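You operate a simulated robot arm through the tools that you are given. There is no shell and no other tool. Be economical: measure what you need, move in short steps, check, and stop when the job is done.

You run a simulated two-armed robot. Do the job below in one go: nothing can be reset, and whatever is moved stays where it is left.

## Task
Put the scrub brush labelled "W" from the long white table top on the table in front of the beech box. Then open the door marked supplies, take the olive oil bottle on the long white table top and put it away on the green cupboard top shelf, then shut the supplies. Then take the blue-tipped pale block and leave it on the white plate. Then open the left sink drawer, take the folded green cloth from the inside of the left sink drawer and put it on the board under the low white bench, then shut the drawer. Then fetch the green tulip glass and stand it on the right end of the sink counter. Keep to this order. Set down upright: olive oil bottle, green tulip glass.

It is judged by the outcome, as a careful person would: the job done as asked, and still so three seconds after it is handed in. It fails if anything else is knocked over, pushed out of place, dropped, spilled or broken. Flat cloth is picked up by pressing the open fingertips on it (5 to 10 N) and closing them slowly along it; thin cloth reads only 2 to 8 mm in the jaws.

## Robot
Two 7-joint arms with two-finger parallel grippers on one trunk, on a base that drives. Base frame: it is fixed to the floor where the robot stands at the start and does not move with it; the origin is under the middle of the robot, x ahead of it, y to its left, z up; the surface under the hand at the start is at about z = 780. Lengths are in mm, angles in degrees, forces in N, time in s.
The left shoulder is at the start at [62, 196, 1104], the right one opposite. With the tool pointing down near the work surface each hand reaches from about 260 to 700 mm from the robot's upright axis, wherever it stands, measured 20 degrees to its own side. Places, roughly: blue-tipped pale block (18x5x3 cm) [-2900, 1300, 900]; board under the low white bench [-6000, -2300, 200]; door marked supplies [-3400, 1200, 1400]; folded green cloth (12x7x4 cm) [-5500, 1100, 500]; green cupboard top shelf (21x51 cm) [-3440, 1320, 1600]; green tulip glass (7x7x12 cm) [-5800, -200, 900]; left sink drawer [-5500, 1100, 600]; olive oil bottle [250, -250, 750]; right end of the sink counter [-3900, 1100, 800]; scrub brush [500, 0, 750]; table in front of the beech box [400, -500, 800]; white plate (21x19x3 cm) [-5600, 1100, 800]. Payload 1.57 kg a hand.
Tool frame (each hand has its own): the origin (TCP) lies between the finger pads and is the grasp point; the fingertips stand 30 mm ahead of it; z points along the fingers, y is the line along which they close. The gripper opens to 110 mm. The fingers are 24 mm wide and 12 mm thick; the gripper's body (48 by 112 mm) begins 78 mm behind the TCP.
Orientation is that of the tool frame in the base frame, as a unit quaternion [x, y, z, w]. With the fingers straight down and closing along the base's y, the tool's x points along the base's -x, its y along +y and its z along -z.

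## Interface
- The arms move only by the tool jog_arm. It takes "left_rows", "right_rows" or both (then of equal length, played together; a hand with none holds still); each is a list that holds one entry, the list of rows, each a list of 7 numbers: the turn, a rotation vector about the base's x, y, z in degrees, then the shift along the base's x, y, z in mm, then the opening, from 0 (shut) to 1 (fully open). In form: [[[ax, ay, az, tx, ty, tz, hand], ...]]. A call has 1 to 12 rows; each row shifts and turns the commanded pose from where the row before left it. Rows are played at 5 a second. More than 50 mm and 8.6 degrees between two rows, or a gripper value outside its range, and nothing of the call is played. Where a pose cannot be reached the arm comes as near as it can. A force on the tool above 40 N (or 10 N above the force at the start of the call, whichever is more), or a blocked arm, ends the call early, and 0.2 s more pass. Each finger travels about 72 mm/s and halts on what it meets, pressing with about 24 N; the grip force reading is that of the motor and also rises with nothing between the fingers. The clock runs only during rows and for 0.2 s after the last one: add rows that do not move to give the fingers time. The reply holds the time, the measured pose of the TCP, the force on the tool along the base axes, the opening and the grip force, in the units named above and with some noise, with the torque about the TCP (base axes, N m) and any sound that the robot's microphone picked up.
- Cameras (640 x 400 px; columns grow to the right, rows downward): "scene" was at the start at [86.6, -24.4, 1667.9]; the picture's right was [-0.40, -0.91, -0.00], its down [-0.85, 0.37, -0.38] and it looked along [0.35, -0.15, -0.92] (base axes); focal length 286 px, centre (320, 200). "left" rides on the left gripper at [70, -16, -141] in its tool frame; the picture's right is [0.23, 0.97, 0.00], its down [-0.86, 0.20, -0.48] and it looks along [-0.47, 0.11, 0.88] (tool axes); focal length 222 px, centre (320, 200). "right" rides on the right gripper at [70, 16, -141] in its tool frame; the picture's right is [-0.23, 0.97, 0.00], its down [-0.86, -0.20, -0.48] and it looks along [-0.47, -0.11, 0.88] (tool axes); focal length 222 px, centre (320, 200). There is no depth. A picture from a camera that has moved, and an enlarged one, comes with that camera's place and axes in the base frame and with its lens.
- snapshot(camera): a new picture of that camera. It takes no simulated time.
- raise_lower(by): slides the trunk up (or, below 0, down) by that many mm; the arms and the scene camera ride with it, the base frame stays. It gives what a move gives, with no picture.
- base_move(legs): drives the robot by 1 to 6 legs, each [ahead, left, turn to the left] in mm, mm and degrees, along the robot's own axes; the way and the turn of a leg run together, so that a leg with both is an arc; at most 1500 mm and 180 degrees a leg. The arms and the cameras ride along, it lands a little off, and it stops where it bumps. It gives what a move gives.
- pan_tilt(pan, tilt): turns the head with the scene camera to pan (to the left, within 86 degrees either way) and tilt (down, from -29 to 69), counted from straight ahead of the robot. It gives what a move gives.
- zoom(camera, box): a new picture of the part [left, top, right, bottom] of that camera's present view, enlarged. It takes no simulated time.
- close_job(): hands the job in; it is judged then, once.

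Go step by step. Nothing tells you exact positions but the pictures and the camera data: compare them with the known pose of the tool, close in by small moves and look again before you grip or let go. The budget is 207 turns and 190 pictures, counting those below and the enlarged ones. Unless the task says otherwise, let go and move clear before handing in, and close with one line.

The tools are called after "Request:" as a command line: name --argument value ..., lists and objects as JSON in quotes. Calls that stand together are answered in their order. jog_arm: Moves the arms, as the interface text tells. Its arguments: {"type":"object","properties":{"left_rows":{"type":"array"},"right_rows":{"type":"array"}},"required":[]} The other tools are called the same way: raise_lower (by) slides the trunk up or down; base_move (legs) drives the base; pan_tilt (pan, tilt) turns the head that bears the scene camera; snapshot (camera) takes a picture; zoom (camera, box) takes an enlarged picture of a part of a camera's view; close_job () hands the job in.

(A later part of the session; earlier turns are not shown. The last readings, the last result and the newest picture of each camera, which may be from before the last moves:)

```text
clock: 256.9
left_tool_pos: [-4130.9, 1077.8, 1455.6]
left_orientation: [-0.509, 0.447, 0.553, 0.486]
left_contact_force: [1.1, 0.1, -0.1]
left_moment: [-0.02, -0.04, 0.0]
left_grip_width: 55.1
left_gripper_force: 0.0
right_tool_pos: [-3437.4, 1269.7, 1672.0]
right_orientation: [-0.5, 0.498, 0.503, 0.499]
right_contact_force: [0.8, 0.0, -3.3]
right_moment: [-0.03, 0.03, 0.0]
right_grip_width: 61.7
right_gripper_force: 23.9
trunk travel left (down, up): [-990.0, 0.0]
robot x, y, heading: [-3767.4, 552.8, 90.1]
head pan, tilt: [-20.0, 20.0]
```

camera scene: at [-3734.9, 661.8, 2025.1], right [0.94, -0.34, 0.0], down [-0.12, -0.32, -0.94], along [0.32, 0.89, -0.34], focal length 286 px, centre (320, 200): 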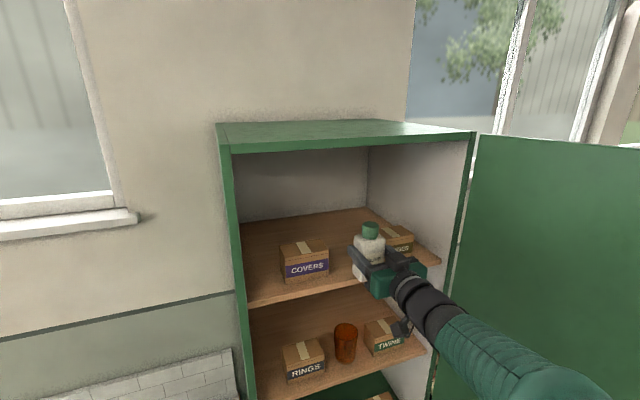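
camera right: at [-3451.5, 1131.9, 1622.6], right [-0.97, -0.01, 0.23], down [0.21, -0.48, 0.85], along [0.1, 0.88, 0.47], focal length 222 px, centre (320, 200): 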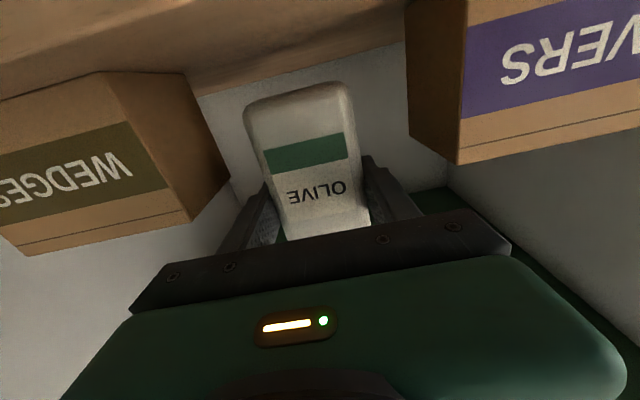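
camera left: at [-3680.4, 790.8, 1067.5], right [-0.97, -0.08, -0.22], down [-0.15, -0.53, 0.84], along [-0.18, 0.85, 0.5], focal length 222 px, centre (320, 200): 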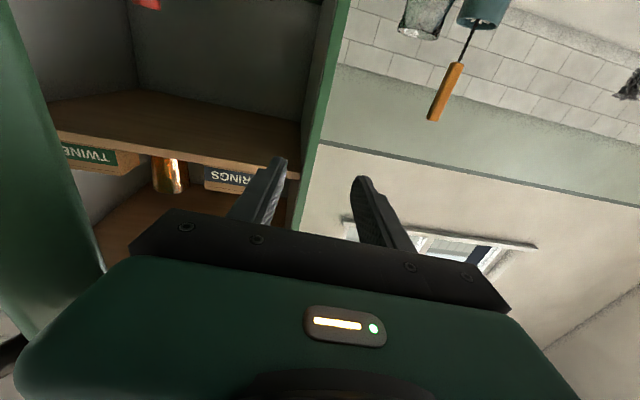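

Request:
jog_arm --right_rows '[[[0, 0, 0, 0, 0, -2, 0.3], [0, 0, 0, 0, 0, -1, 0.3], [0, 0, 0, 0, 0, -1, 0.3], [0, 0, 0, 0, 0, 0, 0.3]]]'

Request:
zoom --camera "scene" --box '[290, 190, 390, 265]'

```text
clock: 257.9
left_tool_pos: [-4130.1, 1079.0, 1455.7]
left_orientation: [-0.509, 0.447, 0.552, 0.485]
left_contact_force: [0.0, 1.0, 0.3]
left_moment: [0.0, -0.03, -0.02]
left_grip_width: 55.0
left_gripper_force: 0.0
right_tool_pos: [-3437.4, 1271.1, 1667.8]
right_orientation: [-0.5, 0.497, 0.504, 0.499]
right_contact_force: [-1.0, 0.6, -2.3]
right_moment: [0.0, 0.01, -0.02]
right_grip_width: 61.9
right_gripper_force: 24.2
trunk travel left (down, up): [-990.0, 0.0]
robot x, y, heading: [-3766.0, 554.1, 90.2]
head pan, tilt: [-20.0, 20.0]
```

```text
5.33 times, centred on (340, 228) of scene
camera zoom: at [-3734.8, 676.8, 2024.1], right [0.94, -0.34, 0.0], down [-0.12, -0.32, -0.94], along [0.32, 0.88, -0.34], focal length 1525 px, centre (213, 53)
```

zoom: 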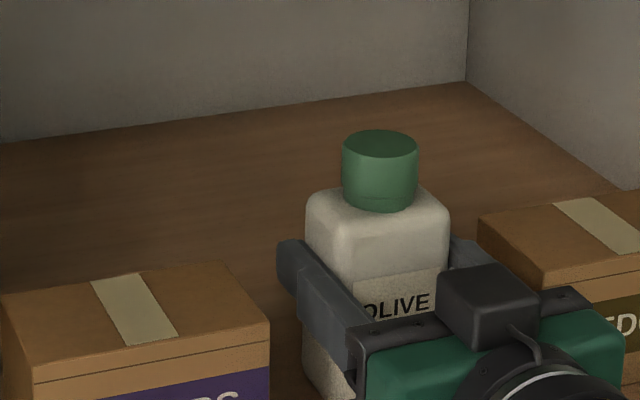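

Request:
jog_arm --right_rows '[[[0, 0, 0, 0, 0, -1, 0.3], [0, 0, 0, 0, 0, -1, 0.3], [0, 0, 0, 0, 0, -1, 0.3], [0, 0, 0, 0, 0, -1, 0.3], [0, 0, 0, 0, 0, 0, 0.3]]]'

```text
clock: 259.1
left_tool_pos: [-4131.0, 1078.4, 1455.7]
left_orientation: [-0.509, 0.447, 0.552, 0.486]
left_contact_force: [0.9, -0.3, 0.0]
left_moment: [0.0, 0.03, 0.0]
left_grip_width: 54.9
left_gripper_force: 0.1
right_tool_pos: [-3437.6, 1270.9, 1668.0]
right_orientation: [-0.499, 0.495, 0.505, 0.5]
right_contact_force: [1.6, 4.9, 12.7]
right_moment: [0.06, -0.31, 0.06]
right_grip_width: 61.9
right_gripper_force: 24.0
trunk travel left (down, up): [-990.0, 0.0]
robot x, y, heading: [-3771.0, 550.1, 90.6]
head pan, tilt: [-20.0, 20.0]
```

Contact felt. Easing the press, then releasing and withdrawing straight back.

Request:
jog_arm --right_rows '[[[0, 0, 0, 0, 0, 2, 0.3], [0, 0, 0, 0, 0, 1, 0.45], [0, 0, 0, 0, 0, 0, 0.6], [0, 0, 0, 0, 0, 0, 0.72], [0, 0, 0, 0, 0, 0, 0.74], [0, 0, 0, 0, 0, 0, 0.74]]]'

Request:
snapshot --camera "right"

```text
clock: 260.5
left_tool_pos: [-4130.4, 1079.0, 1454.8]
left_orientation: [-0.509, 0.447, 0.552, 0.486]
left_contact_force: [-0.5, 0.0, 0.2]
left_moment: [0.0, 0.02, 0.02]
left_grip_width: 55.0
left_gripper_force: 0.0
right_tool_pos: [-3438.0, 1271.6, 1667.4]
right_orientation: [-0.501, 0.497, 0.505, 0.498]
right_contact_force: [0.0, -0.2, 0.1]
right_moment: [-0.01, -0.02, 0.0]
right_grip_width: 81.5
right_gripper_force: 0.0
trunk travel left (down, up): [-990.0, 0.0]
robot x, y, heading: [-3765.8, 551.8, 90.2]
head pan, tilt: [-20.0, 20.0]
```

```text
86 pictures are left
camera right: at [-3451.7, 1131.1, 1597.3], right [-0.97, -0.01, 0.23], down [0.21, -0.48, 0.85], along [0.1, 0.88, 0.47], focal length 222 px, centre (320, 200)
```

right: 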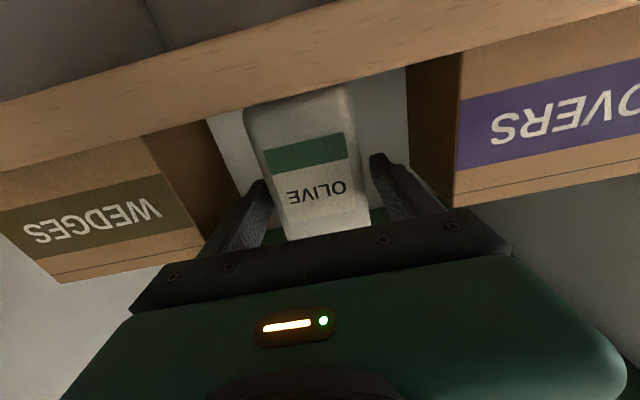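

Released with room on both sides. Backing out with the base in a straight line.

Request:
base_move --legs '[[-150, 0, 0], [-420, 0, 0]]'

Request:
snapshot --camera "scene"

```text
clock: 264.1
left_tool_pos: [-4129.2, 506.1, 1453.1]
left_orientation: [-0.511, 0.447, 0.553, 0.483]
left_contact_force: [-0.2, -0.6, 0.0]
left_moment: [0.01, -0.01, -0.04]
left_grip_width: 54.7
left_gripper_force: 0.0
right_tool_pos: [-3437.3, 704.9, 1664.4]
right_orientation: [-0.503, 0.497, 0.504, 0.496]
right_contact_force: [0.3, 0.7, 0.2]
right_moment: [0.05, 0.01, -0.03]
right_grip_width: 81.6
right_gripper_force: 0.0
trunk travel left (down, up): [-990.0, 0.0]
robot x, y, heading: [-3762.7, -20.3, 90.7]
head pan, tilt: [-20.0, 20.0]
```

```text
85 pictures are left
camera scene: at [-3731.4, 108.6, 2023.6], right [0.94, -0.33, 0.0], down [-0.11, -0.33, -0.94], along [0.31, 0.88, -0.35], focal length 286 px, centre (320, 200)
```

scene: 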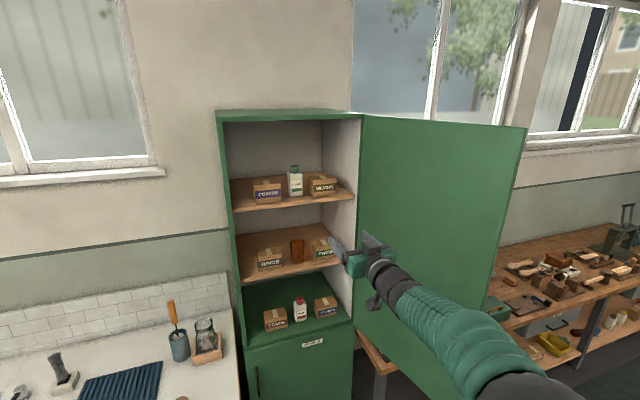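

The olive bottle stands on the top shelf. Next I shut the door: tuck the right arm, drive round to the door's outer side, and push it closed with the left hand.

Request:
jog_arm --right_rows '[[[0, 0, 0, 0, -20, -30, 0.6], [0, 0, 0, 0, -20, -30, 0.5], [0, 0, 0, 0, -20, -30, 0.5], [0, 0, 0, 0, -20, -30, 0.5], [0, 0, 0, 0, -25, -30, 0.5], [0, 0, 0, 0, -25, -30, 0.5], [0, 0, 0, 0, -25, -30, 0.5], [0, 0, 0, 0, -15, -10, 0.5], [0, 0, 0, 0, 0, 0, 0.5]]]' --left_rows '[[[0, 0, 0, 0, 0, 0, 0.3], [0, 0, 0, 0, 0, 0, 0.1], [0, 0, 0, 0, 0, 0, 0], [0, 0, 0, 0, 0, 0, 0], [0, 0, 0, 0, 0, 0, 0], [0, 0, 0, 0, 0, 0, 0], [0, 0, 0, 0, 0, 0, 0], [0, 0, 0, 0, 0, 0, 0], [0, 0, 0, 0, 0, 0, 0]]]'

Request:
base_move --legs '[[-20, 0, -0.6], [0, -1170, 0]]'

Request:
pan_tilt --pan 30 --tilt 25

Request:
snapshot --camera "scene"

```text
clock: 266.1
left_tool_pos: [-4128.3, 499.6, 1456.1]
left_orientation: [-0.509, 0.445, 0.555, 0.485]
left_contact_force: [0.8, -0.2, 0.1]
left_moment: [-0.04, -0.01, 0.03]
left_grip_width: 0.0
left_gripper_force: 21.5
right_tool_pos: [-3437.1, 524.2, 1448.8]
right_orientation: [-0.501, 0.496, 0.505, 0.498]
right_contact_force: [1.0, -0.4, -0.1]
right_moment: [0.01, 0.03, 0.02]
right_grip_width: 55.2
right_gripper_force: 0.1
trunk travel left (down, up): [-990.0, 0.0]
robot x, y, heading: [-3761.3, -19.0, 90.7]
head pan, tilt: [-20.0, 20.0]
```

```text
clock: 272.4
left_tool_pos: [-2959.1, 484.5, 1455.5]
left_orientation: [-0.507, 0.449, 0.55, 0.489]
left_contact_force: [-0.6, 0.1, -0.1]
left_moment: [-0.01, -0.01, -0.01]
left_grip_width: 0.0
left_gripper_force: 21.0
right_tool_pos: [-2268.9, 499.6, 1448.1]
right_orientation: [-0.498, 0.5, 0.501, 0.502]
right_contact_force: [0.2, -0.4, 1.1]
right_moment: [-0.01, 0.02, -0.02]
right_grip_width: 54.9
right_gripper_force: 0.0
trunk travel left (down, up): [-990.0, 0.0]
robot x, y, heading: [-2602.5, -43.9, 89.5]
head pan, tilt: [-20.0, 20.0]
```

```text
clock: 273.6
left_tool_pos: [-2958.5, 482.6, 1455.5]
left_orientation: [-0.506, 0.449, 0.55, 0.49]
left_contact_force: [-0.5, 0.0, -0.2]
left_moment: [-0.02, 0.0, 0.03]
left_grip_width: 0.0
left_gripper_force: 21.4
right_tool_pos: [-2265.6, 497.6, 1449.0]
right_orientation: [-0.497, 0.499, 0.502, 0.501]
right_contact_force: [-0.3, 0.9, 0.3]
right_moment: [0.02, -0.01, -0.03]
right_grip_width: 54.8
right_gripper_force: 0.1
trunk travel left (down, up): [-990.0, 0.0]
robot x, y, heading: [-2597.0, -42.9, 90.1]
head pan, tilt: [30.0, 25.0]
```

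```text
84 pictures are left
camera scene: at [-2646.1, 70.7, 2016.1], right [0.87, 0.5, 0.0], down [0.21, -0.37, -0.91], along [-0.45, 0.79, -0.42], focal length 286 px, centre (320, 200)
```

scene: 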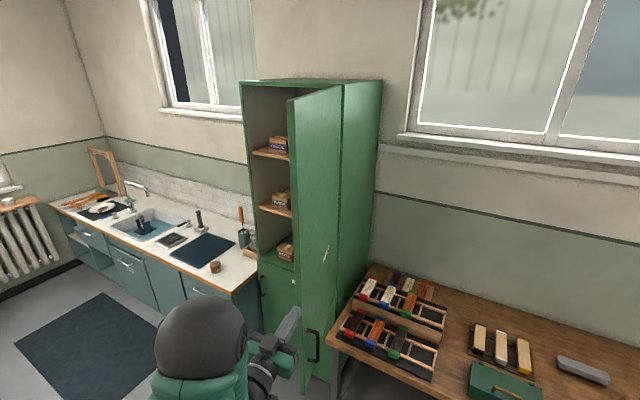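

The door stands at about 100°, its edge near (-3060, 630); the left hand will slide along its outer side. Moving forward, then pushing left.

Request:
base_move --legs '[[235, 0, 0], [0, 60, 0]]'

Request:
base_move --legs '[[0, 130, 0]]'

Request:
snapshot --camera "scene"

```text
clock: 275.9
left_tool_pos: [-3001.3, 720.4, 1458.4]
left_orientation: [-0.502, 0.453, 0.55, 0.49]
left_contact_force: [0.3, 0.3, -1.1]
left_moment: [0.0, -0.02, 0.04]
left_grip_width: 0.0
left_gripper_force: 21.4
right_tool_pos: [-2309.0, 732.8, 1446.5]
right_orientation: [-0.495, 0.503, 0.501, 0.501]
right_contact_force: [-0.5, 0.4, 0.1]
right_moment: [-0.04, -0.02, 0.07]
right_grip_width: 55.1
right_gripper_force: 0.2
trunk travel left (down, up): [-990.0, 0.0]
robot x, y, heading: [-2657.6, 193.3, 89.9]
head pan, tilt: [30.0, 25.0]
```

```text
clock: 277.2
left_tool_pos: [-3060.4, 721.5, 1474.1]
left_orientation: [-0.488, 0.465, 0.562, 0.479]
left_contact_force: [2.3, 0.9, -0.9]
left_moment: [-0.01, -0.05, 0.27]
left_grip_width: 0.0
left_gripper_force: 21.5
right_tool_pos: [-2369.6, 734.3, 1430.0]
right_orientation: [-0.482, 0.514, 0.512, 0.49]
right_contact_force: [2.0, 0.1, 1.2]
right_moment: [0.01, 0.03, 0.19]
right_grip_width: 55.2
right_gripper_force: 0.1
trunk travel left (down, up): [-990.0, 0.0]
robot x, y, heading: [-2778.5, 194.4, 89.3]
head pan, tilt: [30.0, 25.0]
```

```text
83 pictures are left
camera scene: at [-2739.9, 309.9, 2016.3], right [0.87, 0.49, -0.04], down [0.17, -0.37, -0.91], along [-0.46, 0.79, -0.4], focal length 286 px, centre (320, 200)
```

scene: 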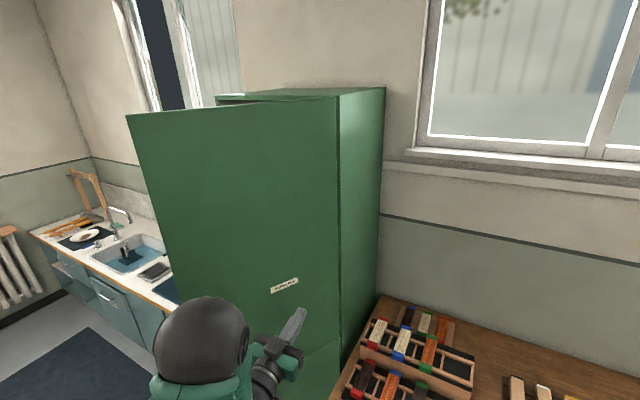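

The door swung to roughly 55°. I'll extend the left arm a little and follow the door round to close it.

Request:
jog_arm --left_rows '[[[0, 0, 0, 0, 20, 0, 0], [0, 0, 0, 0, 25, 0, 0], [0, 0, 0, 0, 25, 0, 0], [0, 0, 0, 0, 25, 0, 0], [0, 0, 0, 0, 15, 0, 0], [0, 0, 0, 0, 0, 0, 0]]]'

Request:
base_move --legs '[[-120, 0, 0], [0, 320, 0]]'

Request:
snapshot --camera "scene"

```text
clock: 278.8
left_tool_pos: [-3144.4, 823.9, 1461.7]
left_orientation: [-0.499, 0.456, 0.549, 0.492]
left_contact_force: [-0.1, -0.1, 0.3]
left_moment: [0.0, -0.01, 0.04]
left_grip_width: 0.3
left_gripper_force: 22.1
left hand out of reach, approached as far as the arm can: row 4, 5
right_tool_pos: [-2439.8, 730.9, 1449.1]
right_orientation: [-0.494, 0.502, 0.502, 0.502]
right_contact_force: [0.3, -0.5, 0.7]
right_moment: [0.03, -0.01, 0.01]
right_grip_width: 55.0
right_gripper_force: 0.0
trunk travel left (down, up): [-990.0, 0.0]
robot x, y, heading: [-2782.0, 195.6, 89.7]
head pan, tilt: [30.0, 25.0]
stopped in row 6 (left hand): the arm was blocked; the commanded pose is now the measured one
```

```text
clock: 281.8
left_tool_pos: [-3431.9, 704.8, 1471.7]
left_orientation: [-0.492, 0.461, 0.554, 0.488]
left_contact_force: [1.8, 0.8, 0.1]
left_moment: [0.01, -0.01, 0.07]
left_grip_width: 0.0
left_gripper_force: 21.9
right_tool_pos: [-2727.8, 611.7, 1441.4]
right_orientation: [-0.487, 0.508, 0.507, 0.498]
right_contact_force: [1.1, 0.3, 0.1]
right_moment: [0.03, -0.02, 0.1]
right_grip_width: 55.0
right_gripper_force: 0.1
trunk travel left (down, up): [-990.0, 0.0]
robot x, y, heading: [-3108.1, 76.0, 89.6]
head pan, tilt: [30.0, 25.0]
```

```text
82 pictures are left
camera scene: at [-3123.4, 190.8, 2016.6], right [0.87, 0.49, -0.01], down [0.2, -0.37, -0.91], along [-0.45, 0.79, -0.42], focal length 286 px, centre (320, 200)
```

scene: 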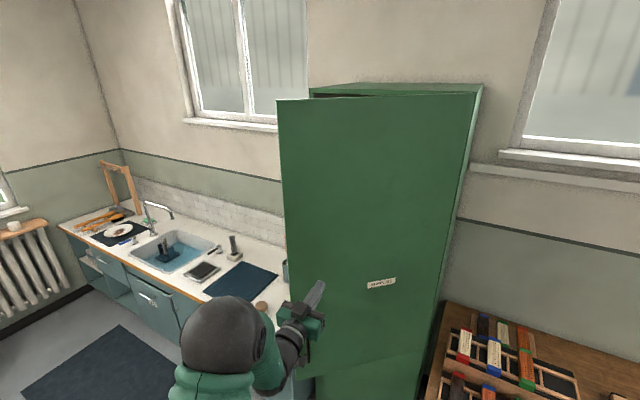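

Request:
base_move --legs '[[100, 110, 0], [100, 40, 0], [100, 30, 0]]'

Request:
snapshot --camera "scene"

```text
clock: 284.7
left_tool_pos: [-3616.7, 980.9, 1480.4]
left_orientation: [-0.488, 0.456, 0.553, 0.498]
left_contact_force: [0.5, 0.1, -0.2]
left_moment: [-0.04, -0.02, -0.01]
left_grip_width: 0.0
left_gripper_force: 20.9
right_tool_pos: [-2913.6, 887.0, 1452.3]
right_orientation: [-0.486, 0.502, 0.507, 0.505]
right_contact_force: [1.7, -0.4, -0.6]
right_moment: [0.0, 0.01, 0.1]
right_grip_width: 55.1
right_gripper_force: 0.0
trunk travel left (down, up): [-990.0, 0.0]
robot x, y, heading: [-3282.8, 377.0, 89.7]
head pan, tilt: [30.0, 25.0]
```

```text
81 pictures are left
camera scene: at [-3338.6, 458.5, 2017.6], right [0.87, 0.5, 0.01], down [0.22, -0.35, -0.91], along [-0.45, 0.79, -0.41], focal length 286 px, centre (320, 200)
```

scene: 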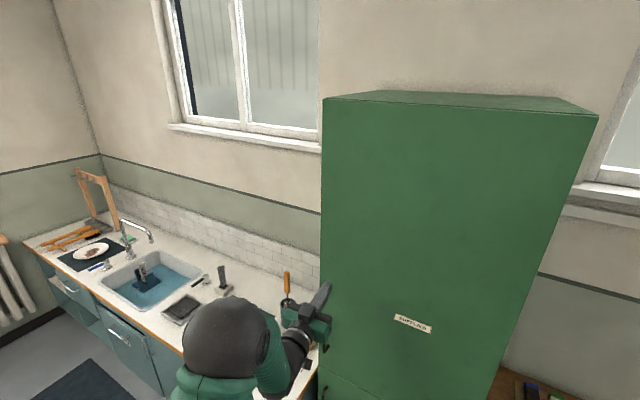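

It looks nearly shut. Pressing gently to make sure.

Request:
base_move --legs '[[120, 0, 0]]'

Request:
jog_arm --left_rows '[[[0, 0, 0, 0, 5, 0, 0], [0, 0, 0, 0, 5, 0, 0], [0, 0, 0, 0, 5, 0, 0], [0, 0, 0, 0, 5, 0, 0], [0, 0, 0, 0, 0, 0, 0]]]'

Request:
snapshot --camera "scene"

```text
clock: 286.0
left_tool_pos: [-3596.5, 1109.8, 1477.9]
left_orientation: [-0.489, 0.462, 0.552, 0.492]
left_contact_force: [0.1, 0.3, 0.4]
left_moment: [0.0, 0.04, -0.01]
left_grip_width: 0.0
left_gripper_force: 21.0
right_tool_pos: [-2894.9, 1017.9, 1441.4]
right_orientation: [-0.485, 0.508, 0.509, 0.497]
right_contact_force: [0.2, 0.3, -0.2]
right_moment: [0.0, 0.03, 0.04]
right_grip_width: 55.0
right_gripper_force: 0.1
trunk travel left (down, up): [-990.0, 0.0]
robot x, y, heading: [-3283.0, 493.7, 89.8]
head pan, tilt: [30.0, 25.0]
stopped in leg 1: the force on the tool passed its limit at 70 N (the readings are from after the stop); the commanded pose is now the measured one
```

```text
clock: 287.2
left_tool_pos: [-3623.9, 1110.0, 1472.7]
left_orientation: [-0.494, 0.458, 0.547, 0.496]
left_contact_force: [0.0, -0.4, 0.9]
left_moment: [-0.02, 0.0, 0.03]
left_grip_width: 0.0
left_gripper_force: 21.4
left hand out of reach, approached as far as the arm can: row 1, 2, 3, 4
right_tool_pos: [-2921.5, 1020.5, 1445.5]
right_orientation: [-0.49, 0.504, 0.505, 0.501]
right_contact_force: [0.4, 0.3, -0.4]
right_moment: [0.01, 0.01, 0.0]
right_grip_width: 55.1
right_gripper_force: 0.1
trunk travel left (down, up): [-990.0, 0.0]
robot x, y, heading: [-3282.5, 494.4, 89.7]
head pan, tilt: [30.0, 25.0]
```

```text
80 pictures are left
camera scene: at [-3348.7, 609.0, 2015.5], right [0.87, 0.5, 0.01], down [0.22, -0.37, -0.9], along [-0.45, 0.79, -0.43], focal length 286 px, centre (320, 200)
```

scene: 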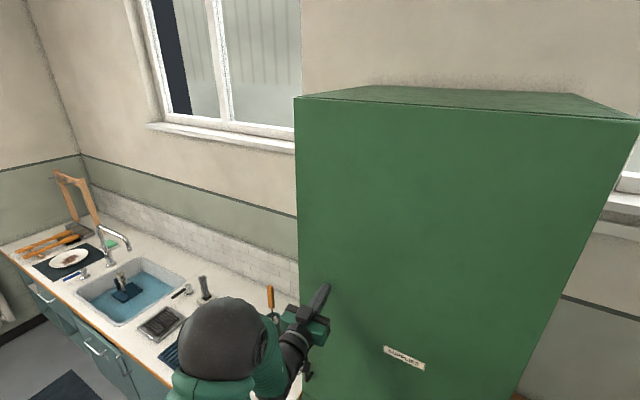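

The door is shut. I back off and return both hands to pointing down for the block.

Request:
base_move --legs '[[-380, 0, 0]]'

Request:
raise_lower --by -150

Request:
jog_arm --left_rows '[[[-8.2, 0, 0, 0, -10, 0, 0.5], [-8.2, 0, 0, 0, -10, 0, 0.5], [-8.2, 0, 0, 0, -10, 0, 0.5], [-8.2, 0, 0, 0, -10, 0, 0.5], [-8.2, 0, 0, 0, -10, 0, 0.5], [-8.2, 0, 0, 0, -10, 0, 0.5], [-8.2, 0, 0, 0, -10, 0, 0.5], [-8.2, 0, 0, 0, -10, 0, 0.5], [-8.2, 0, 0, 0, -10, 0, 0.5], [-8.2, 0, 0, 0, -10, 0, 0.5], [-8, 0, 0, 0, -10, 0, 0.5], [0, 0, 0, 0, 0, 0, 0.5]]]' --right_rows '[[[-8.2, 0, 0, 0, -8, 0, 0.5], [-8.2, 0, 0, 0, -8, 0, 0.5], [-8.2, 0, 0, 0, -8, 0, 0.5], [-8.2, 0, 0, 0, -8, 0, 0.5], [-8.2, 0, 0, 0, -8, 0, 0.5], [-8.2, 0, 0, 0, -8, 0, 0.5], [-8.2, 0, 0, 0, -8, 0, 0.5], [-8.2, 0, 0, 0, -8, 0, 0.5], [-8.2, 0, 0, 0, -8, 0, 0.5], [-8.2, 0, 0, 0, -8, 0, 0.5], [-8, 0, 0, 0, -8, 0, 0.5], [0, 0, 0, 0, 0, 0, 0.5]]]'

Request:
pan_tilt --pan -25 --tilt 35

Request:
snapshot --camera "scene"

```text
clock: 289.6
left_tool_pos: [-3598.7, 736.7, 1474.8]
left_orientation: [-0.49, 0.463, 0.551, 0.493]
left_contact_force: [0.4, 0.2, 0.8]
left_moment: [0.03, -0.02, 0.05]
left_grip_width: 0.0
left_gripper_force: 21.8
right_tool_pos: [-2898.1, 645.7, 1437.4]
right_orientation: [-0.485, 0.51, 0.508, 0.496]
right_contact_force: [0.2, 0.1, -0.6]
right_moment: [0.0, 0.0, -0.01]
right_grip_width: 54.9
right_gripper_force: 0.0
trunk travel left (down, up): [-990.0, 0.0]
robot x, y, heading: [-3283.7, 115.2, 89.7]
head pan, tilt: [30.0, 25.0]
```

```text
clock: 291.3
left_tool_pos: [-3604.1, 731.9, 1325.6]
left_orientation: [-0.489, 0.46, 0.551, 0.496]
left_contact_force: [-0.5, -0.1, 0.7]
left_moment: [0.0, 0.02, 0.0]
left_grip_width: 0.0
left_gripper_force: 21.6
right_tool_pos: [-2903.4, 639.3, 1293.2]
right_orientation: [-0.485, 0.508, 0.507, 0.5]
right_contact_force: [0.0, -1.0, -0.4]
right_moment: [0.02, 0.0, 0.01]
right_grip_width: 54.8
right_gripper_force: 0.1
trunk travel left (down, up): [-840.0, 150.0]
robot x, y, heading: [-3285.1, 114.2, 90.0]
head pan, tilt: [30.0, 25.0]
```

```text
clock: 293.9
left_tool_pos: [-3604.9, 622.0, 1326.2]
left_orientation: [-0.696, 0.715, 0.063, 0.004]
left_contact_force: [-0.4, 0.8, -1.0]
left_moment: [0.01, -0.02, -0.02]
left_grip_width: 54.9
left_gripper_force: 0.0
left hand out of reach, approached as far as the arm can: row 6
right_tool_pos: [-2904.4, 551.4, 1293.0]
right_orientation: [-0.697, 0.717, -0.001, 0.009]
right_contact_force: [-0.1, 0.1, 0.7]
right_moment: [-0.05, -0.02, 0.02]
right_grip_width: 55.2
right_gripper_force: 0.1
trunk travel left (down, up): [-840.0, 150.0]
robot x, y, heading: [-3285.6, 114.7, 89.8]
head pan, tilt: [30.0, 25.0]
```

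```text
clock: 295.2
left_tool_pos: [-3603.4, 624.5, 1324.1]
left_orientation: [-0.697, 0.714, 0.064, 0.002]
left_contact_force: [-0.2, -0.5, 0.0]
left_moment: [0.02, 0.0, 0.04]
left_grip_width: 55.2
left_gripper_force: 0.1
right_tool_pos: [-2904.8, 551.9, 1292.9]
right_orientation: [-0.696, 0.718, 0.0, 0.009]
right_contact_force: [-0.1, -0.1, -0.1]
right_moment: [0.03, -0.02, 0.01]
right_grip_width: 55.0
right_gripper_force: 0.1
trunk travel left (down, up): [-840.0, 150.0]
robot x, y, heading: [-3284.6, 117.1, 89.9]
head pan, tilt: [-25.0, 35.0]
```

```text
79 pictures are left
camera scene: at [-3244.2, 230.5, 1850.3], right [0.9, -0.43, 0.0], down [-0.24, -0.52, -0.82], along [0.35, 0.74, -0.58], focal length 286 px, centre (320, 200)
```

scene: 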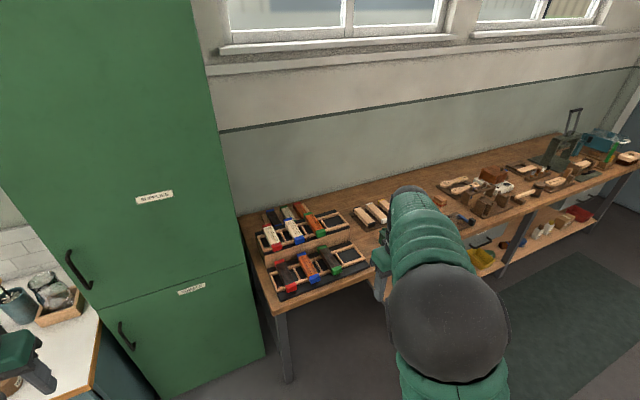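

Request:
zoom --camera "scene" --box '[240, 190, 400, 300]'

```text
3.64 times, centred on (320, 245) of scene
camera zoom: at [-3244.2, 230.5, 1850.3], right [0.9, -0.43, 0.0], down [-0.24, -0.52, -0.82], along [0.35, 0.74, -0.58], focal length 1040 px, centre (320, 36)
```

zoom: 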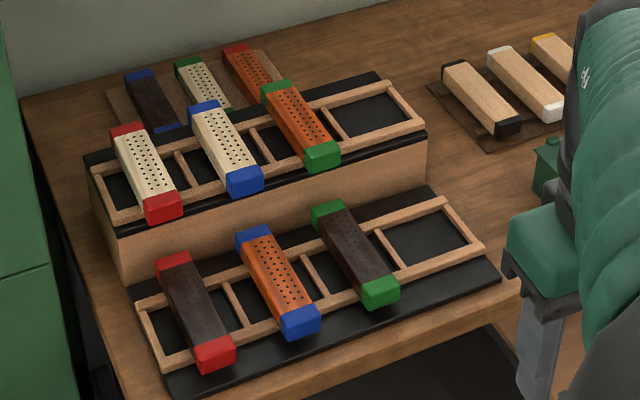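

The target is the pale block with blue ends in the middle of the upper rack. Driving up so that the right hand's camera can see it.

Request:
base_move --legs '[[340, 0, 0]]'

Request:
snapshot --camera "right"

Request:
snapshot --camera "scene"

```text
clock: 297.4
left_tool_pos: [-3602.0, 959.9, 1326.1]
left_orientation: [-0.695, 0.716, 0.064, 0.004]
left_contact_force: [-0.1, 0.4, 0.0]
left_moment: [-0.01, 0.01, 0.03]
left_grip_width: 54.7
left_gripper_force: 0.0
right_tool_pos: [-2901.7, 887.3, 1293.8]
right_orientation: [-0.696, 0.718, 0.001, 0.01]
right_contact_force: [0.5, -0.2, 0.0]
right_moment: [0.02, 0.03, 0.01]
right_grip_width: 55.1
right_gripper_force: 0.1
trunk travel left (down, up): [-840.0, 150.0]
robot x, y, heading: [-3280.3, 455.9, 89.5]
head pan, tilt: [-25.0, 35.0]
```

```text
77 pictures are left
camera right: at [-2921.3, 816.5, 1434.1], right [-0.97, 0.26, -0.01], down [0.22, 0.84, 0.49], along [0.14, 0.48, -0.87], focal length 222 px, centre (320, 200)
```

right: 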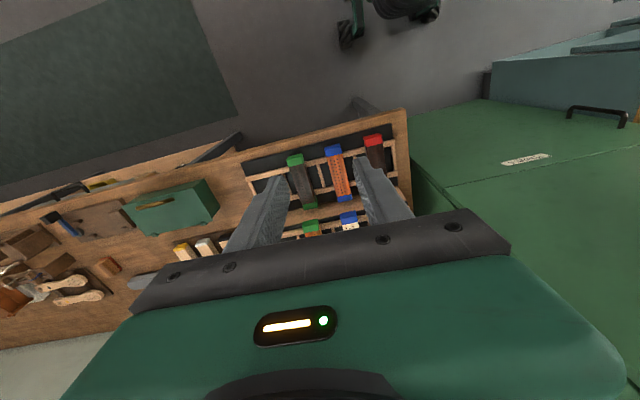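

```text
76 pictures are left
camera scene: at [-3242.0, 563.0, 1850.7], right [0.9, -0.43, 0.0], down [-0.25, -0.52, -0.82], along [0.35, 0.74, -0.57], focal length 286 px, centre (320, 200)
```

scene: 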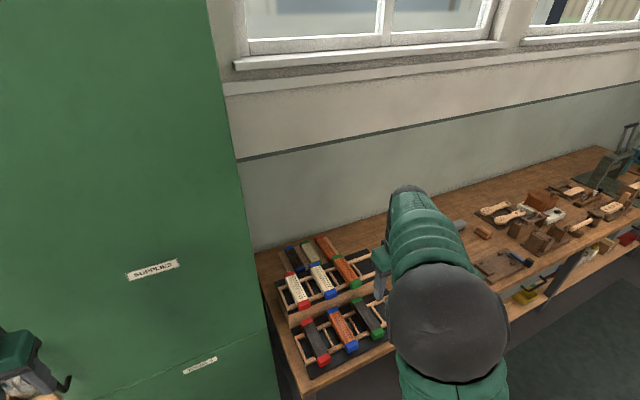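

The block's centre is near (-2905, 1247), top at z 919. I'll tilt the hand 30° forward for reach, move it inward, and bring the base closer.

Request:
jog_arm --right_rows '[[[7.5, 0, 0, -25, 0, 0, 0.66], [7.5, 0, 0, -25, 0, 0, 0.66], [7.5, 0, 0, -25, 0, 0, 0.66], [7.5, 0, 0, -25, 0, 0, 0.66], [0, 0, 0, -25, 10, -20, 0.66], [0, 0, 0, -25, 20, -20, 0.66], [0, 0, 0, -25, 20, -20, 0.66], [0, 0, 0, 0, 20, -20, 0.66], [0, 0, 0, 0, 20, -20, 0.66], [0, 0, 0, 0, 0, 0, 0.66]]]'

Request:
base_move --legs '[[0, -170, 0], [60, 0, 0]]'

Request:
snapshot --camera "right"

Request:
pan_tilt --pan -15 --tilt 50

Request:
snapshot --camera "scene"

```text
clock: 298.9
left_tool_pos: [-3600.5, 961.9, 1327.7]
left_orientation: [-0.696, 0.715, 0.065, 0.003]
left_contact_force: [-0.2, 0.4, 0.8]
left_moment: [-0.02, 0.02, -0.02]
left_grip_width: 55.0
left_gripper_force: 0.1
right_tool_pos: [-3068.0, 932.4, 1270.9]
right_orientation: [-0.651, 0.705, 0.255, 0.12]
right_contact_force: [0.4, 0.7, -1.4]
right_moment: [-0.03, 0.02, 0.02]
right_grip_width: 72.9
right_gripper_force: 0.1
right hand out of reach, approached as far as the arm can: row 3
trunk travel left (down, up): [-840.0, 150.0]
robot x, y, heading: [-3277.4, 455.2, 89.9]
head pan, tilt: [-25.0, 35.0]
stopped in row 7 (right hand): the arm was blocked; the commanded pose is now the measured one
```

```text
clock: 300.9
left_tool_pos: [-3425.9, 1005.3, 1333.6]
left_orientation: [-0.696, 0.715, 0.071, 0.007]
left_contact_force: [0.5, -0.1, 1.1]
left_moment: [0.07, -0.02, 0.04]
left_grip_width: 55.0
left_gripper_force: 0.0
right_tool_pos: [-2888.8, 976.5, 1275.6]
right_orientation: [-0.644, 0.707, 0.264, 0.122]
right_contact_force: [-0.1, -0.6, -1.3]
right_moment: [0.03, -0.04, -0.08]
right_grip_width: 72.5
right_gripper_force: 0.1
trunk travel left (down, up): [-840.0, 150.0]
robot x, y, heading: [-3111.0, 513.4, 89.6]
head pan, tilt: [-25.0, 35.0]
```

```text
75 pictures are left
camera right: at [-2890.0, 843.8, 1360.7], right [-0.92, 0.22, 0.33], down [0.39, 0.46, 0.79], along [0.02, 0.86, -0.51], focal length 222 px, centre (320, 200)
```

right: 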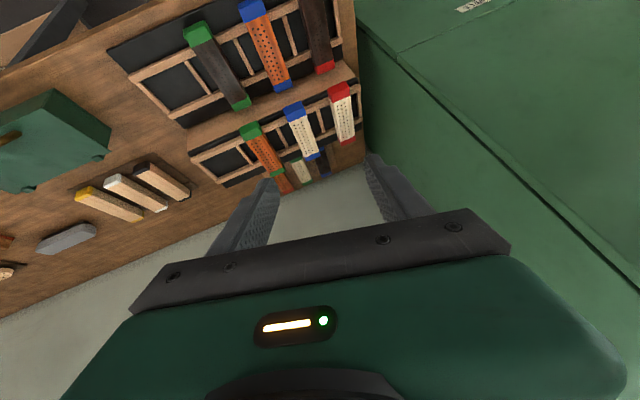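

```text
clock: 301.7
left_tool_pos: [-3422.6, 1014.4, 1329.7]
left_orientation: [-0.695, 0.716, 0.068, 0.004]
left_contact_force: [1.3, 0.4, 1.2]
left_moment: [-0.05, 0.1, 0.02]
left_grip_width: 55.3
left_gripper_force: 0.1
right_tool_pos: [-2880.5, 984.2, 1272.9]
right_orientation: [-0.638, 0.713, 0.265, 0.12]
right_contact_force: [1.2, -0.5, 0.1]
right_moment: [0.0, 0.11, 0.02]
right_grip_width: 72.4
right_gripper_force: 0.1
trunk travel left (down, up): [-840.0, 150.0]
robot x, y, heading: [-3111.7, 513.5, 89.4]
head pan, tilt: [-15.0, 50.0]
```

```text
74 pictures are left
camera scene: at [-3066.2, 613.3, 1828.8], right [0.96, -0.27, -0.01], down [-0.21, -0.74, -0.64], along [0.16, 0.62, -0.77], focal length 286 px, centre (320, 200)
```

scene: 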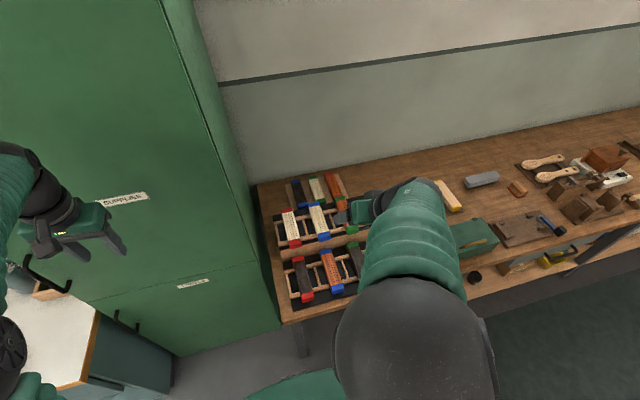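

Request:
jog_arm --right_rows '[[[-1, -4.3, 1, -6, 20, -15, 0.66], [-0.5, -4.3, 1, -6, 20, -20, 0.66], [-0.5, -4.3, 1, -6, 20, -20, 0.66], [0, 0, 0, -6, 30, -30, 0.66], [0, 0, 0, 0, 30, -30, 0.66], [0, 0, 0, 0, 30, -30, 0.66], [0, 0, 0, 0, 30, -30, 0.66], [0, 0, 0, 0, 0, 0, 0.66]]]'

Request:
snapshot --camera "right"

```text
clock: 302.3
left_tool_pos: [-3439.8, 1015.7, 1324.8]
left_orientation: [-0.698, 0.713, 0.064, 0.006]
left_contact_force: [0.2, -0.4, 0.6]
left_moment: [0.02, 0.03, -0.01]
left_grip_width: 55.0
left_gripper_force: 0.0
right_tool_pos: [-2931.9, 1028.7, 1277.5]
right_orientation: [-0.652, 0.69, 0.291, 0.121]
right_contact_force: [0.1, -0.6, 0.6]
right_moment: [0.03, 0.04, 0.0]
right_grip_width: 72.6
right_gripper_force: 0.0
trunk travel left (down, up): [-840.0, 150.0]
robot x, y, heading: [-3109.9, 513.0, 89.7]
head pan, tilt: [-15.0, 50.0]
stopped in row 3 (right hand): the arm was blocked; the commanded pose is now the measured one
```

```text
73 pictures are left
camera right: at [-2925.4, 893.0, 1356.1], right [-0.92, 0.17, 0.36], down [0.4, 0.44, 0.8], along [-0.02, 0.88, -0.47], focal length 222 px, centre (320, 200)
```

right: 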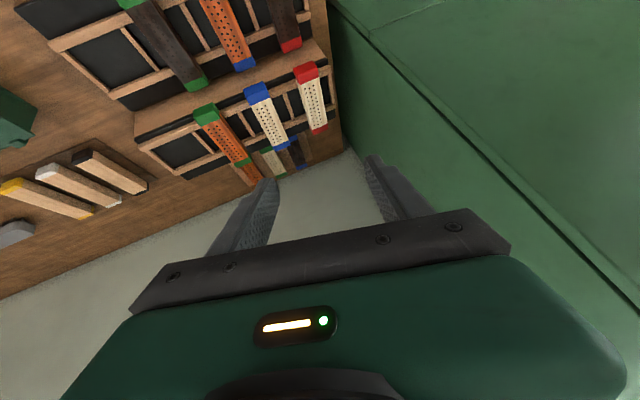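

The hand is at its inner limit; it needs to work further to the right of the robot. Moving the hand out and the base left.

Request:
jog_arm --right_rows '[[[0, 0, 0, 30, 0, 0, 0.66], [0, 0, 0, 30, 0, 0, 0.66], [0, 0, 0, 30, 0, 0, 0.66], [0, -4, 1, 30, 0, 0, 0.66], [0, -5, 1, 25, 0, 0, 0.66], [0, -5, 1, 0, 0, 0, 0.66], [0, 0, 0, 0, 0, 0, 0.66]]]'

Request:
base_move --legs '[[0, 120, 0]]'

Request:
snapshot --camera "right"

```text
clock: 303.9
left_tool_pos: [-3445.7, 1016.8, 1325.3]
left_orientation: [-0.697, 0.714, 0.063, 0.008]
left_contact_force: [-1.0, -0.5, -0.8]
left_moment: [0.02, -0.03, -0.03]
left_grip_width: 55.2
left_gripper_force: 0.1
right_tool_pos: [-2792.4, 1030.5, 1278.4]
right_orientation: [0.701, -0.652, -0.208, -0.201]
right_contact_force: [-0.7, -1.1, -0.3]
right_moment: [0.0, -0.05, 0.02]
right_grip_width: 72.9
right_gripper_force: 0.1
trunk travel left (down, up): [-840.0, 150.0]
robot x, y, heading: [-3114.6, 514.6, 89.4]
head pan, tilt: [-15.0, 50.0]
```

```text
clock: 305.2
left_tool_pos: [-3512.3, 1019.4, 1336.4]
left_orientation: [-0.694, 0.717, 0.074, -0.004]
left_contact_force: [0.6, 1.1, 1.1]
left_moment: [-0.09, 0.07, -0.01]
left_grip_width: 55.0
left_gripper_force: 0.0
right_tool_pos: [-2861.0, 1029.4, 1267.1]
right_orientation: [0.696, -0.657, -0.219, -0.19]
right_contact_force: [1.6, -1.2, -0.4]
right_moment: [0.07, 0.08, 0.05]
right_grip_width: 72.6
right_gripper_force: 0.1
trunk travel left (down, up): [-840.0, 150.0]
robot x, y, heading: [-3226.0, 516.7, 89.5]
head pan, tilt: [-15.0, 50.0]
```

```text
72 pictures are left
camera right: at [-2865.0, 894.1, 1345.8], right [-0.98, 0.13, 0.15], down [0.19, 0.46, 0.87], along [0.04, 0.88, -0.47], focal length 222 px, centre (320, 200)
```

right: 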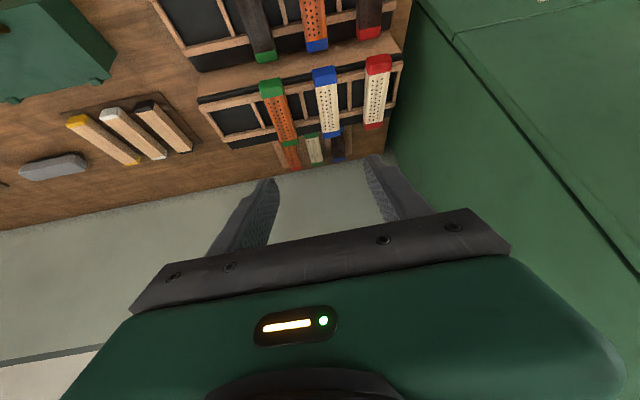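

Request:
jog_arm --right_rows '[[[0, 0, 0, 0, 0, -30, 0.66], [0, 0, 0, 0, 0, -40, 0.66], [0, 0, 0, 0, 0, -40, 0.66], [0, 0, 0, 0, 0, -40, 0.66], [0, 0, 0, 0, 0, -40, 0.66], [0, 0, 0, 0, 20, -40, 0.66], [0, 0, 0, 0, 30, -20, 0.66], [0, 0, 0, 0, 30, 0, 0.66], [0, 0, 0, 0, 30, 0, 0.66], [0, 0, 0, 0, 30, 0, 0.66], [0, 0, 0, 0, 20, 0, 0.66], [0, 0, 0, 0, 0, 0, 0.66]]]'

Request:
snapshot --camera "right"

Request:
snapshot --camera "scene"

```text
clock: 307.8
left_tool_pos: [-3538.2, 1017.6, 1330.5]
left_orientation: [-0.694, 0.717, 0.068, 0.004]
left_contact_force: [0.1, 0.1, -0.4]
left_moment: [-0.08, 0.06, -0.01]
left_grip_width: 54.9
left_gripper_force: 0.0
right_tool_pos: [-2888.9, 1188.7, 1024.6]
right_orientation: [0.697, -0.655, -0.213, -0.198]
right_contact_force: [1.6, 0.2, -0.5]
right_moment: [0.02, 0.08, 0.01]
right_grip_width: 72.4
right_gripper_force: 0.0
trunk travel left (down, up): [-840.0, 150.0]
robot x, y, heading: [-3224.9, 514.3, 89.4]
head pan, tilt: [-15.0, 50.0]
```

```text
71 pictures are left
camera right: at [-2893.9, 1052.6, 1103.4], right [-0.98, 0.13, 0.13], down [0.17, 0.46, 0.87], along [0.05, 0.88, -0.47], focal length 222 px, centre (320, 200)
```

right: 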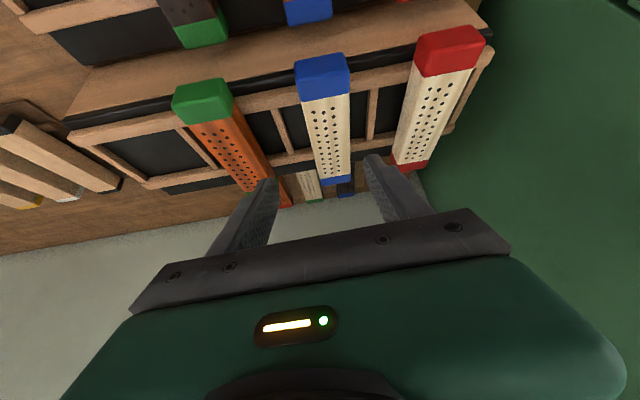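

```text
70 pictures are left
camera scene: at [-3190.3, 623.2, 1828.4], right [0.96, -0.27, -0.01], down [-0.21, -0.74, -0.64], along [0.17, 0.62, -0.77], focal length 286 px, centre (320, 200)
```

scene: 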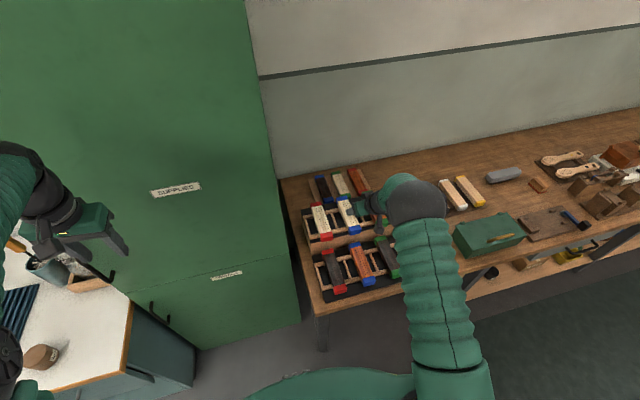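

Block centre is (-2905, 1257), aligned with y. Lining up over it, then lowering with the trunk.

Request:
jog_arm --right_rows '[[[0, 0, 2, -8, 18, 0, 0.6], [0, 0, 1, -8, 18, 0, 0.6], [0, 0, 0, 0, 0, 0, 0.6], [0, 0, 0, 0, 0, 0, 0.6]]]'

Request:
raise_lower --by -75

Request:
snapshot --camera "right"

Request:
zoom --camera "scene" --box '[290, 150, 450, 270]'

```text
clock: 308.8
left_tool_pos: [-3540.9, 1017.2, 1330.0]
left_orientation: [-0.694, 0.716, 0.067, 0.004]
left_contact_force: [0.2, 0.9, 0.2]
left_moment: [-0.02, 0.08, 0.01]
left_grip_width: 54.9
left_gripper_force: 0.1
right_tool_pos: [-2906.2, 1223.7, 1025.4]
right_orientation: [0.715, -0.636, -0.217, -0.192]
right_contact_force: [0.8, 0.3, 0.5]
right_moment: [-0.01, 0.04, 0.01]
right_grip_width: 66.1
right_gripper_force: 0.1
trunk travel left (down, up): [-840.0, 150.0]
robot x, y, heading: [-3224.6, 513.7, 89.5]
head pan, tilt: [-15.0, 50.0]
```

```text
clock: 309.9
left_tool_pos: [-3552.4, 1017.8, 1251.7]
left_orientation: [-0.695, 0.716, 0.065, 0.008]
left_contact_force: [0.7, 0.4, 0.4]
left_moment: [0.03, -0.02, 0.02]
left_grip_width: 54.8
left_gripper_force: 0.2
right_tool_pos: [-2914.9, 1224.3, 953.2]
right_orientation: [0.716, -0.635, -0.215, -0.194]
right_contact_force: [0.7, -0.4, -0.1]
right_moment: [0.01, 0.01, -0.01]
right_grip_width: 66.4
right_gripper_force: 0.1
trunk travel left (down, up): [-765.0, 225.0]
robot x, y, heading: [-3229.9, 513.8, 89.4]
head pan, tilt: [-15.0, 50.0]
```

```text
69 pictures are left
camera right: at [-2914.8, 1088.7, 1031.9], right [-0.99, 0.07, 0.12], down [0.14, 0.47, 0.87], along [0.01, 0.88, -0.47], focal length 222 px, centre (320, 200)
```

right: 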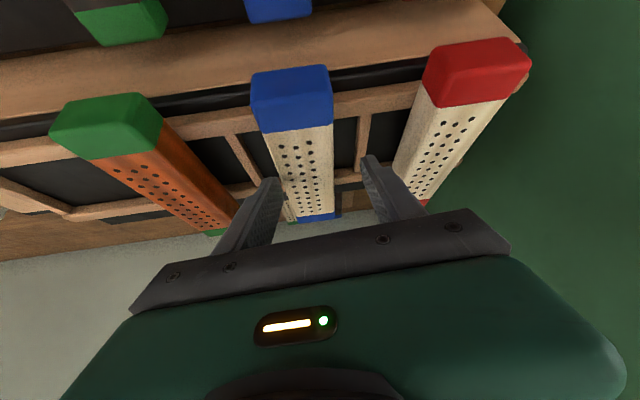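

```text
3.33 times, centred on (370, 210) of scene
camera zoom: at [-3206.7, 623.9, 1753.6], right [0.96, -0.27, 0.0], down [-0.2, -0.74, -0.64], along [0.17, 0.62, -0.77], focal length 953 px, centre (153, 167)
```

zoom: 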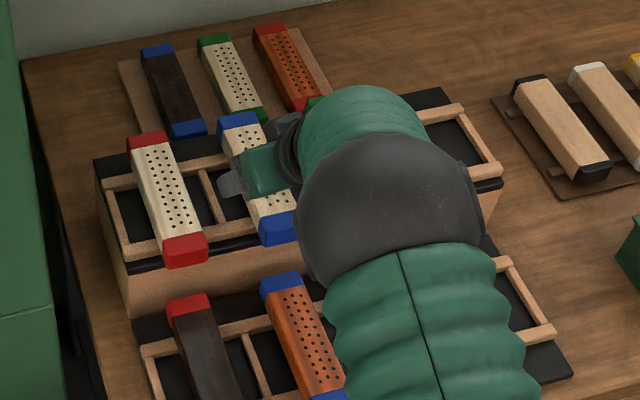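

Request:
jog_arm --right_rows '[[[0, 0, -3, 5, 0, 0, 0.6], [0, 0, -3, 5, 0, 0, 0.6], [0, 0, 0, 0, 0, -8, 0.6], [0, 0, 0, 0, 0, -8, 0.6], [0, 0, 0, 0, 0, 0, 0.6]]]'

Request:
snapshot --camera "right"

```text
clock: 311.1
left_tool_pos: [-3551.9, 1018.7, 1251.9]
left_orientation: [-0.695, 0.716, 0.065, 0.007]
left_contact_force: [-0.3, 0.2, 0.3]
left_moment: [0.02, 0.0, -0.03]
left_grip_width: 55.1
left_gripper_force: 0.0
right_tool_pos: [-2903.9, 1225.8, 936.2]
right_orientation: [0.681, -0.672, -0.203, -0.206]
right_contact_force: [-0.3, -1.0, 0.0]
right_moment: [-0.04, 0.01, 0.0]
right_grip_width: 65.9
right_gripper_force: 0.0
trunk travel left (down, up): [-765.0, 225.0]
robot x, y, heading: [-3230.3, 515.2, 89.2]
head pan, tilt: [-15.0, 50.0]
```

```text
67 pictures are left
camera right: at [-2918.7, 1089.7, 1015.2], right [-0.98, 0.18, 0.12], down [0.19, 0.45, 0.87], along [0.1, 0.88, -0.47], focal length 222 px, centre (320, 200)
```

right: 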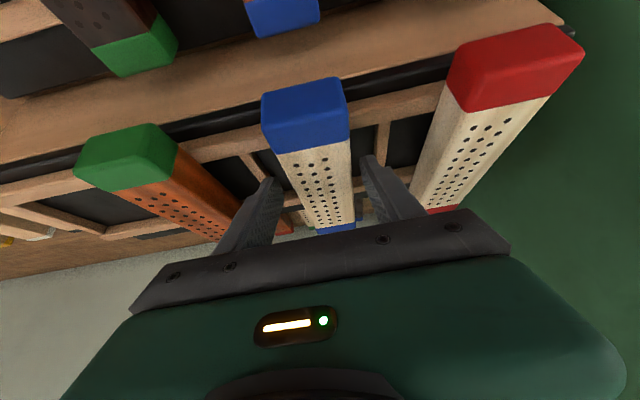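

Well centred. Going down a bit more and closing.

Request:
jog_arm --right_rows '[[[0, 0, 0, 0, 0, -8, 0.6], [0, 0, 0, 0, 0, -7, 0.6], [0, 0, 0, 0, 0, -5, 0.6], [0, 0, 0, 0, 0, 0, 0.45], [0, 0, 0, 0, 0, 0, 0.3], [0, 0, 0, 0, 0, 0, 0.2], [0, 0, 0, 0, 0, 0, 0.2], [0, 0, 0, 0, 0, 0, 0.2]]]'

Request:
snapshot --camera "right"

```text
clock: 312.9
left_tool_pos: [-3550.5, 1017.9, 1252.0]
left_orientation: [-0.695, 0.716, 0.065, 0.007]
left_contact_force: [-0.3, 0.4, 0.7]
left_moment: [0.03, 0.01, -0.02]
left_grip_width: 54.8
left_gripper_force: 0.1
right_tool_pos: [-2904.7, 1225.0, 916.0]
right_orientation: [0.681, -0.672, -0.204, -0.206]
right_contact_force: [-1.1, -0.1, 1.3]
right_moment: [0.09, 0.07, 0.02]
right_grip_width: 46.0
right_gripper_force: 23.6
trunk travel left (down, up): [-765.0, 225.0]
robot x, y, heading: [-3226.0, 513.9, 89.5]
head pan, tilt: [-15.0, 50.0]
```

```text
66 pictures are left
camera right: at [-2918.8, 1089.6, 995.2], right [-0.98, 0.18, 0.12], down [0.19, 0.45, 0.87], along [0.1, 0.88, -0.47], focal length 222 px, centre (320, 200)
```

right: 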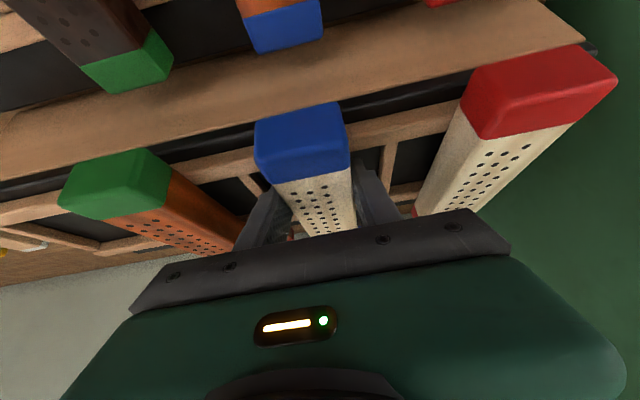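

Gripped. Lifting with the trunk, then backing out.

Request:
raise_lower --by 200

Request:
base_move --legs '[[-450, 0, 0]]'

Request:
snapshot --camera "right"

Request:
snapshot --camera "scene"

```text
clock: 315.1
left_tool_pos: [-3550.6, 1018.5, 1451.8]
left_orientation: [-0.694, 0.717, 0.065, 0.007]
left_contact_force: [0.4, 0.2, -0.1]
left_moment: [0.0, -0.02, 0.02]
left_grip_width: 54.8
left_gripper_force: 0.1
right_tool_pos: [-2904.3, 1226.0, 1115.9]
right_orientation: [0.681, -0.672, -0.204, -0.205]
right_contact_force: [-1.3, -0.7, -1.3]
right_moment: [-0.04, 0.01, 0.02]
right_grip_width: 45.5
right_gripper_force: 24.1
trunk travel left (down, up): [-965.0, 25.0]
robot x, y, heading: [-3225.1, 516.8, 89.6]
head pan, tilt: [-15.0, 50.0]
```

```text
clock: 317.8
left_tool_pos: [-3555.4, 573.6, 1450.0]
left_orientation: [-0.695, 0.717, 0.063, 0.006]
left_contact_force: [0.0, 0.4, 0.3]
left_moment: [0.01, 0.02, -0.01]
left_grip_width: 54.8
left_gripper_force: 0.0
right_tool_pos: [-2909.2, 780.7, 1114.0]
right_orientation: [0.683, -0.672, -0.202, -0.203]
right_contact_force: [1.3, -0.5, -0.6]
right_moment: [-0.05, 0.02, 0.0]
right_grip_width: 45.9
right_gripper_force: 24.4
trunk travel left (down, up): [-965.0, 25.0]
robot x, y, heading: [-3230.6, 67.5, 89.6]
head pan, tilt: [-15.0, 50.0]
```

```text
65 pictures are left
camera right: at [-2922.7, 645.1, 1192.9], right [-0.98, 0.18, 0.12], down [0.19, 0.45, 0.87], along [0.1, 0.87, -0.48], focal length 222 px, centre (320, 200)
```

right: 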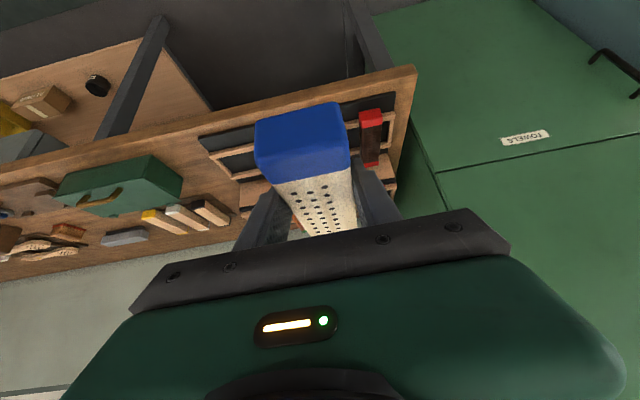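

```text
64 pictures are left
camera scene: at [-3209.2, 182.9, 1953.1], right [0.96, -0.27, 0.0], down [-0.2, -0.74, -0.64], along [0.17, 0.61, -0.77], focal length 286 px, centre (320, 200)
```

scene: 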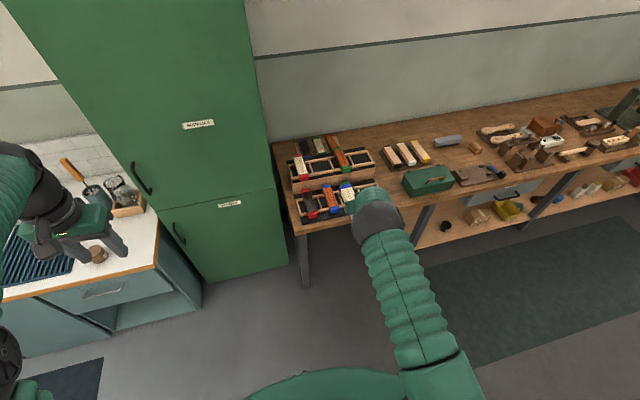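

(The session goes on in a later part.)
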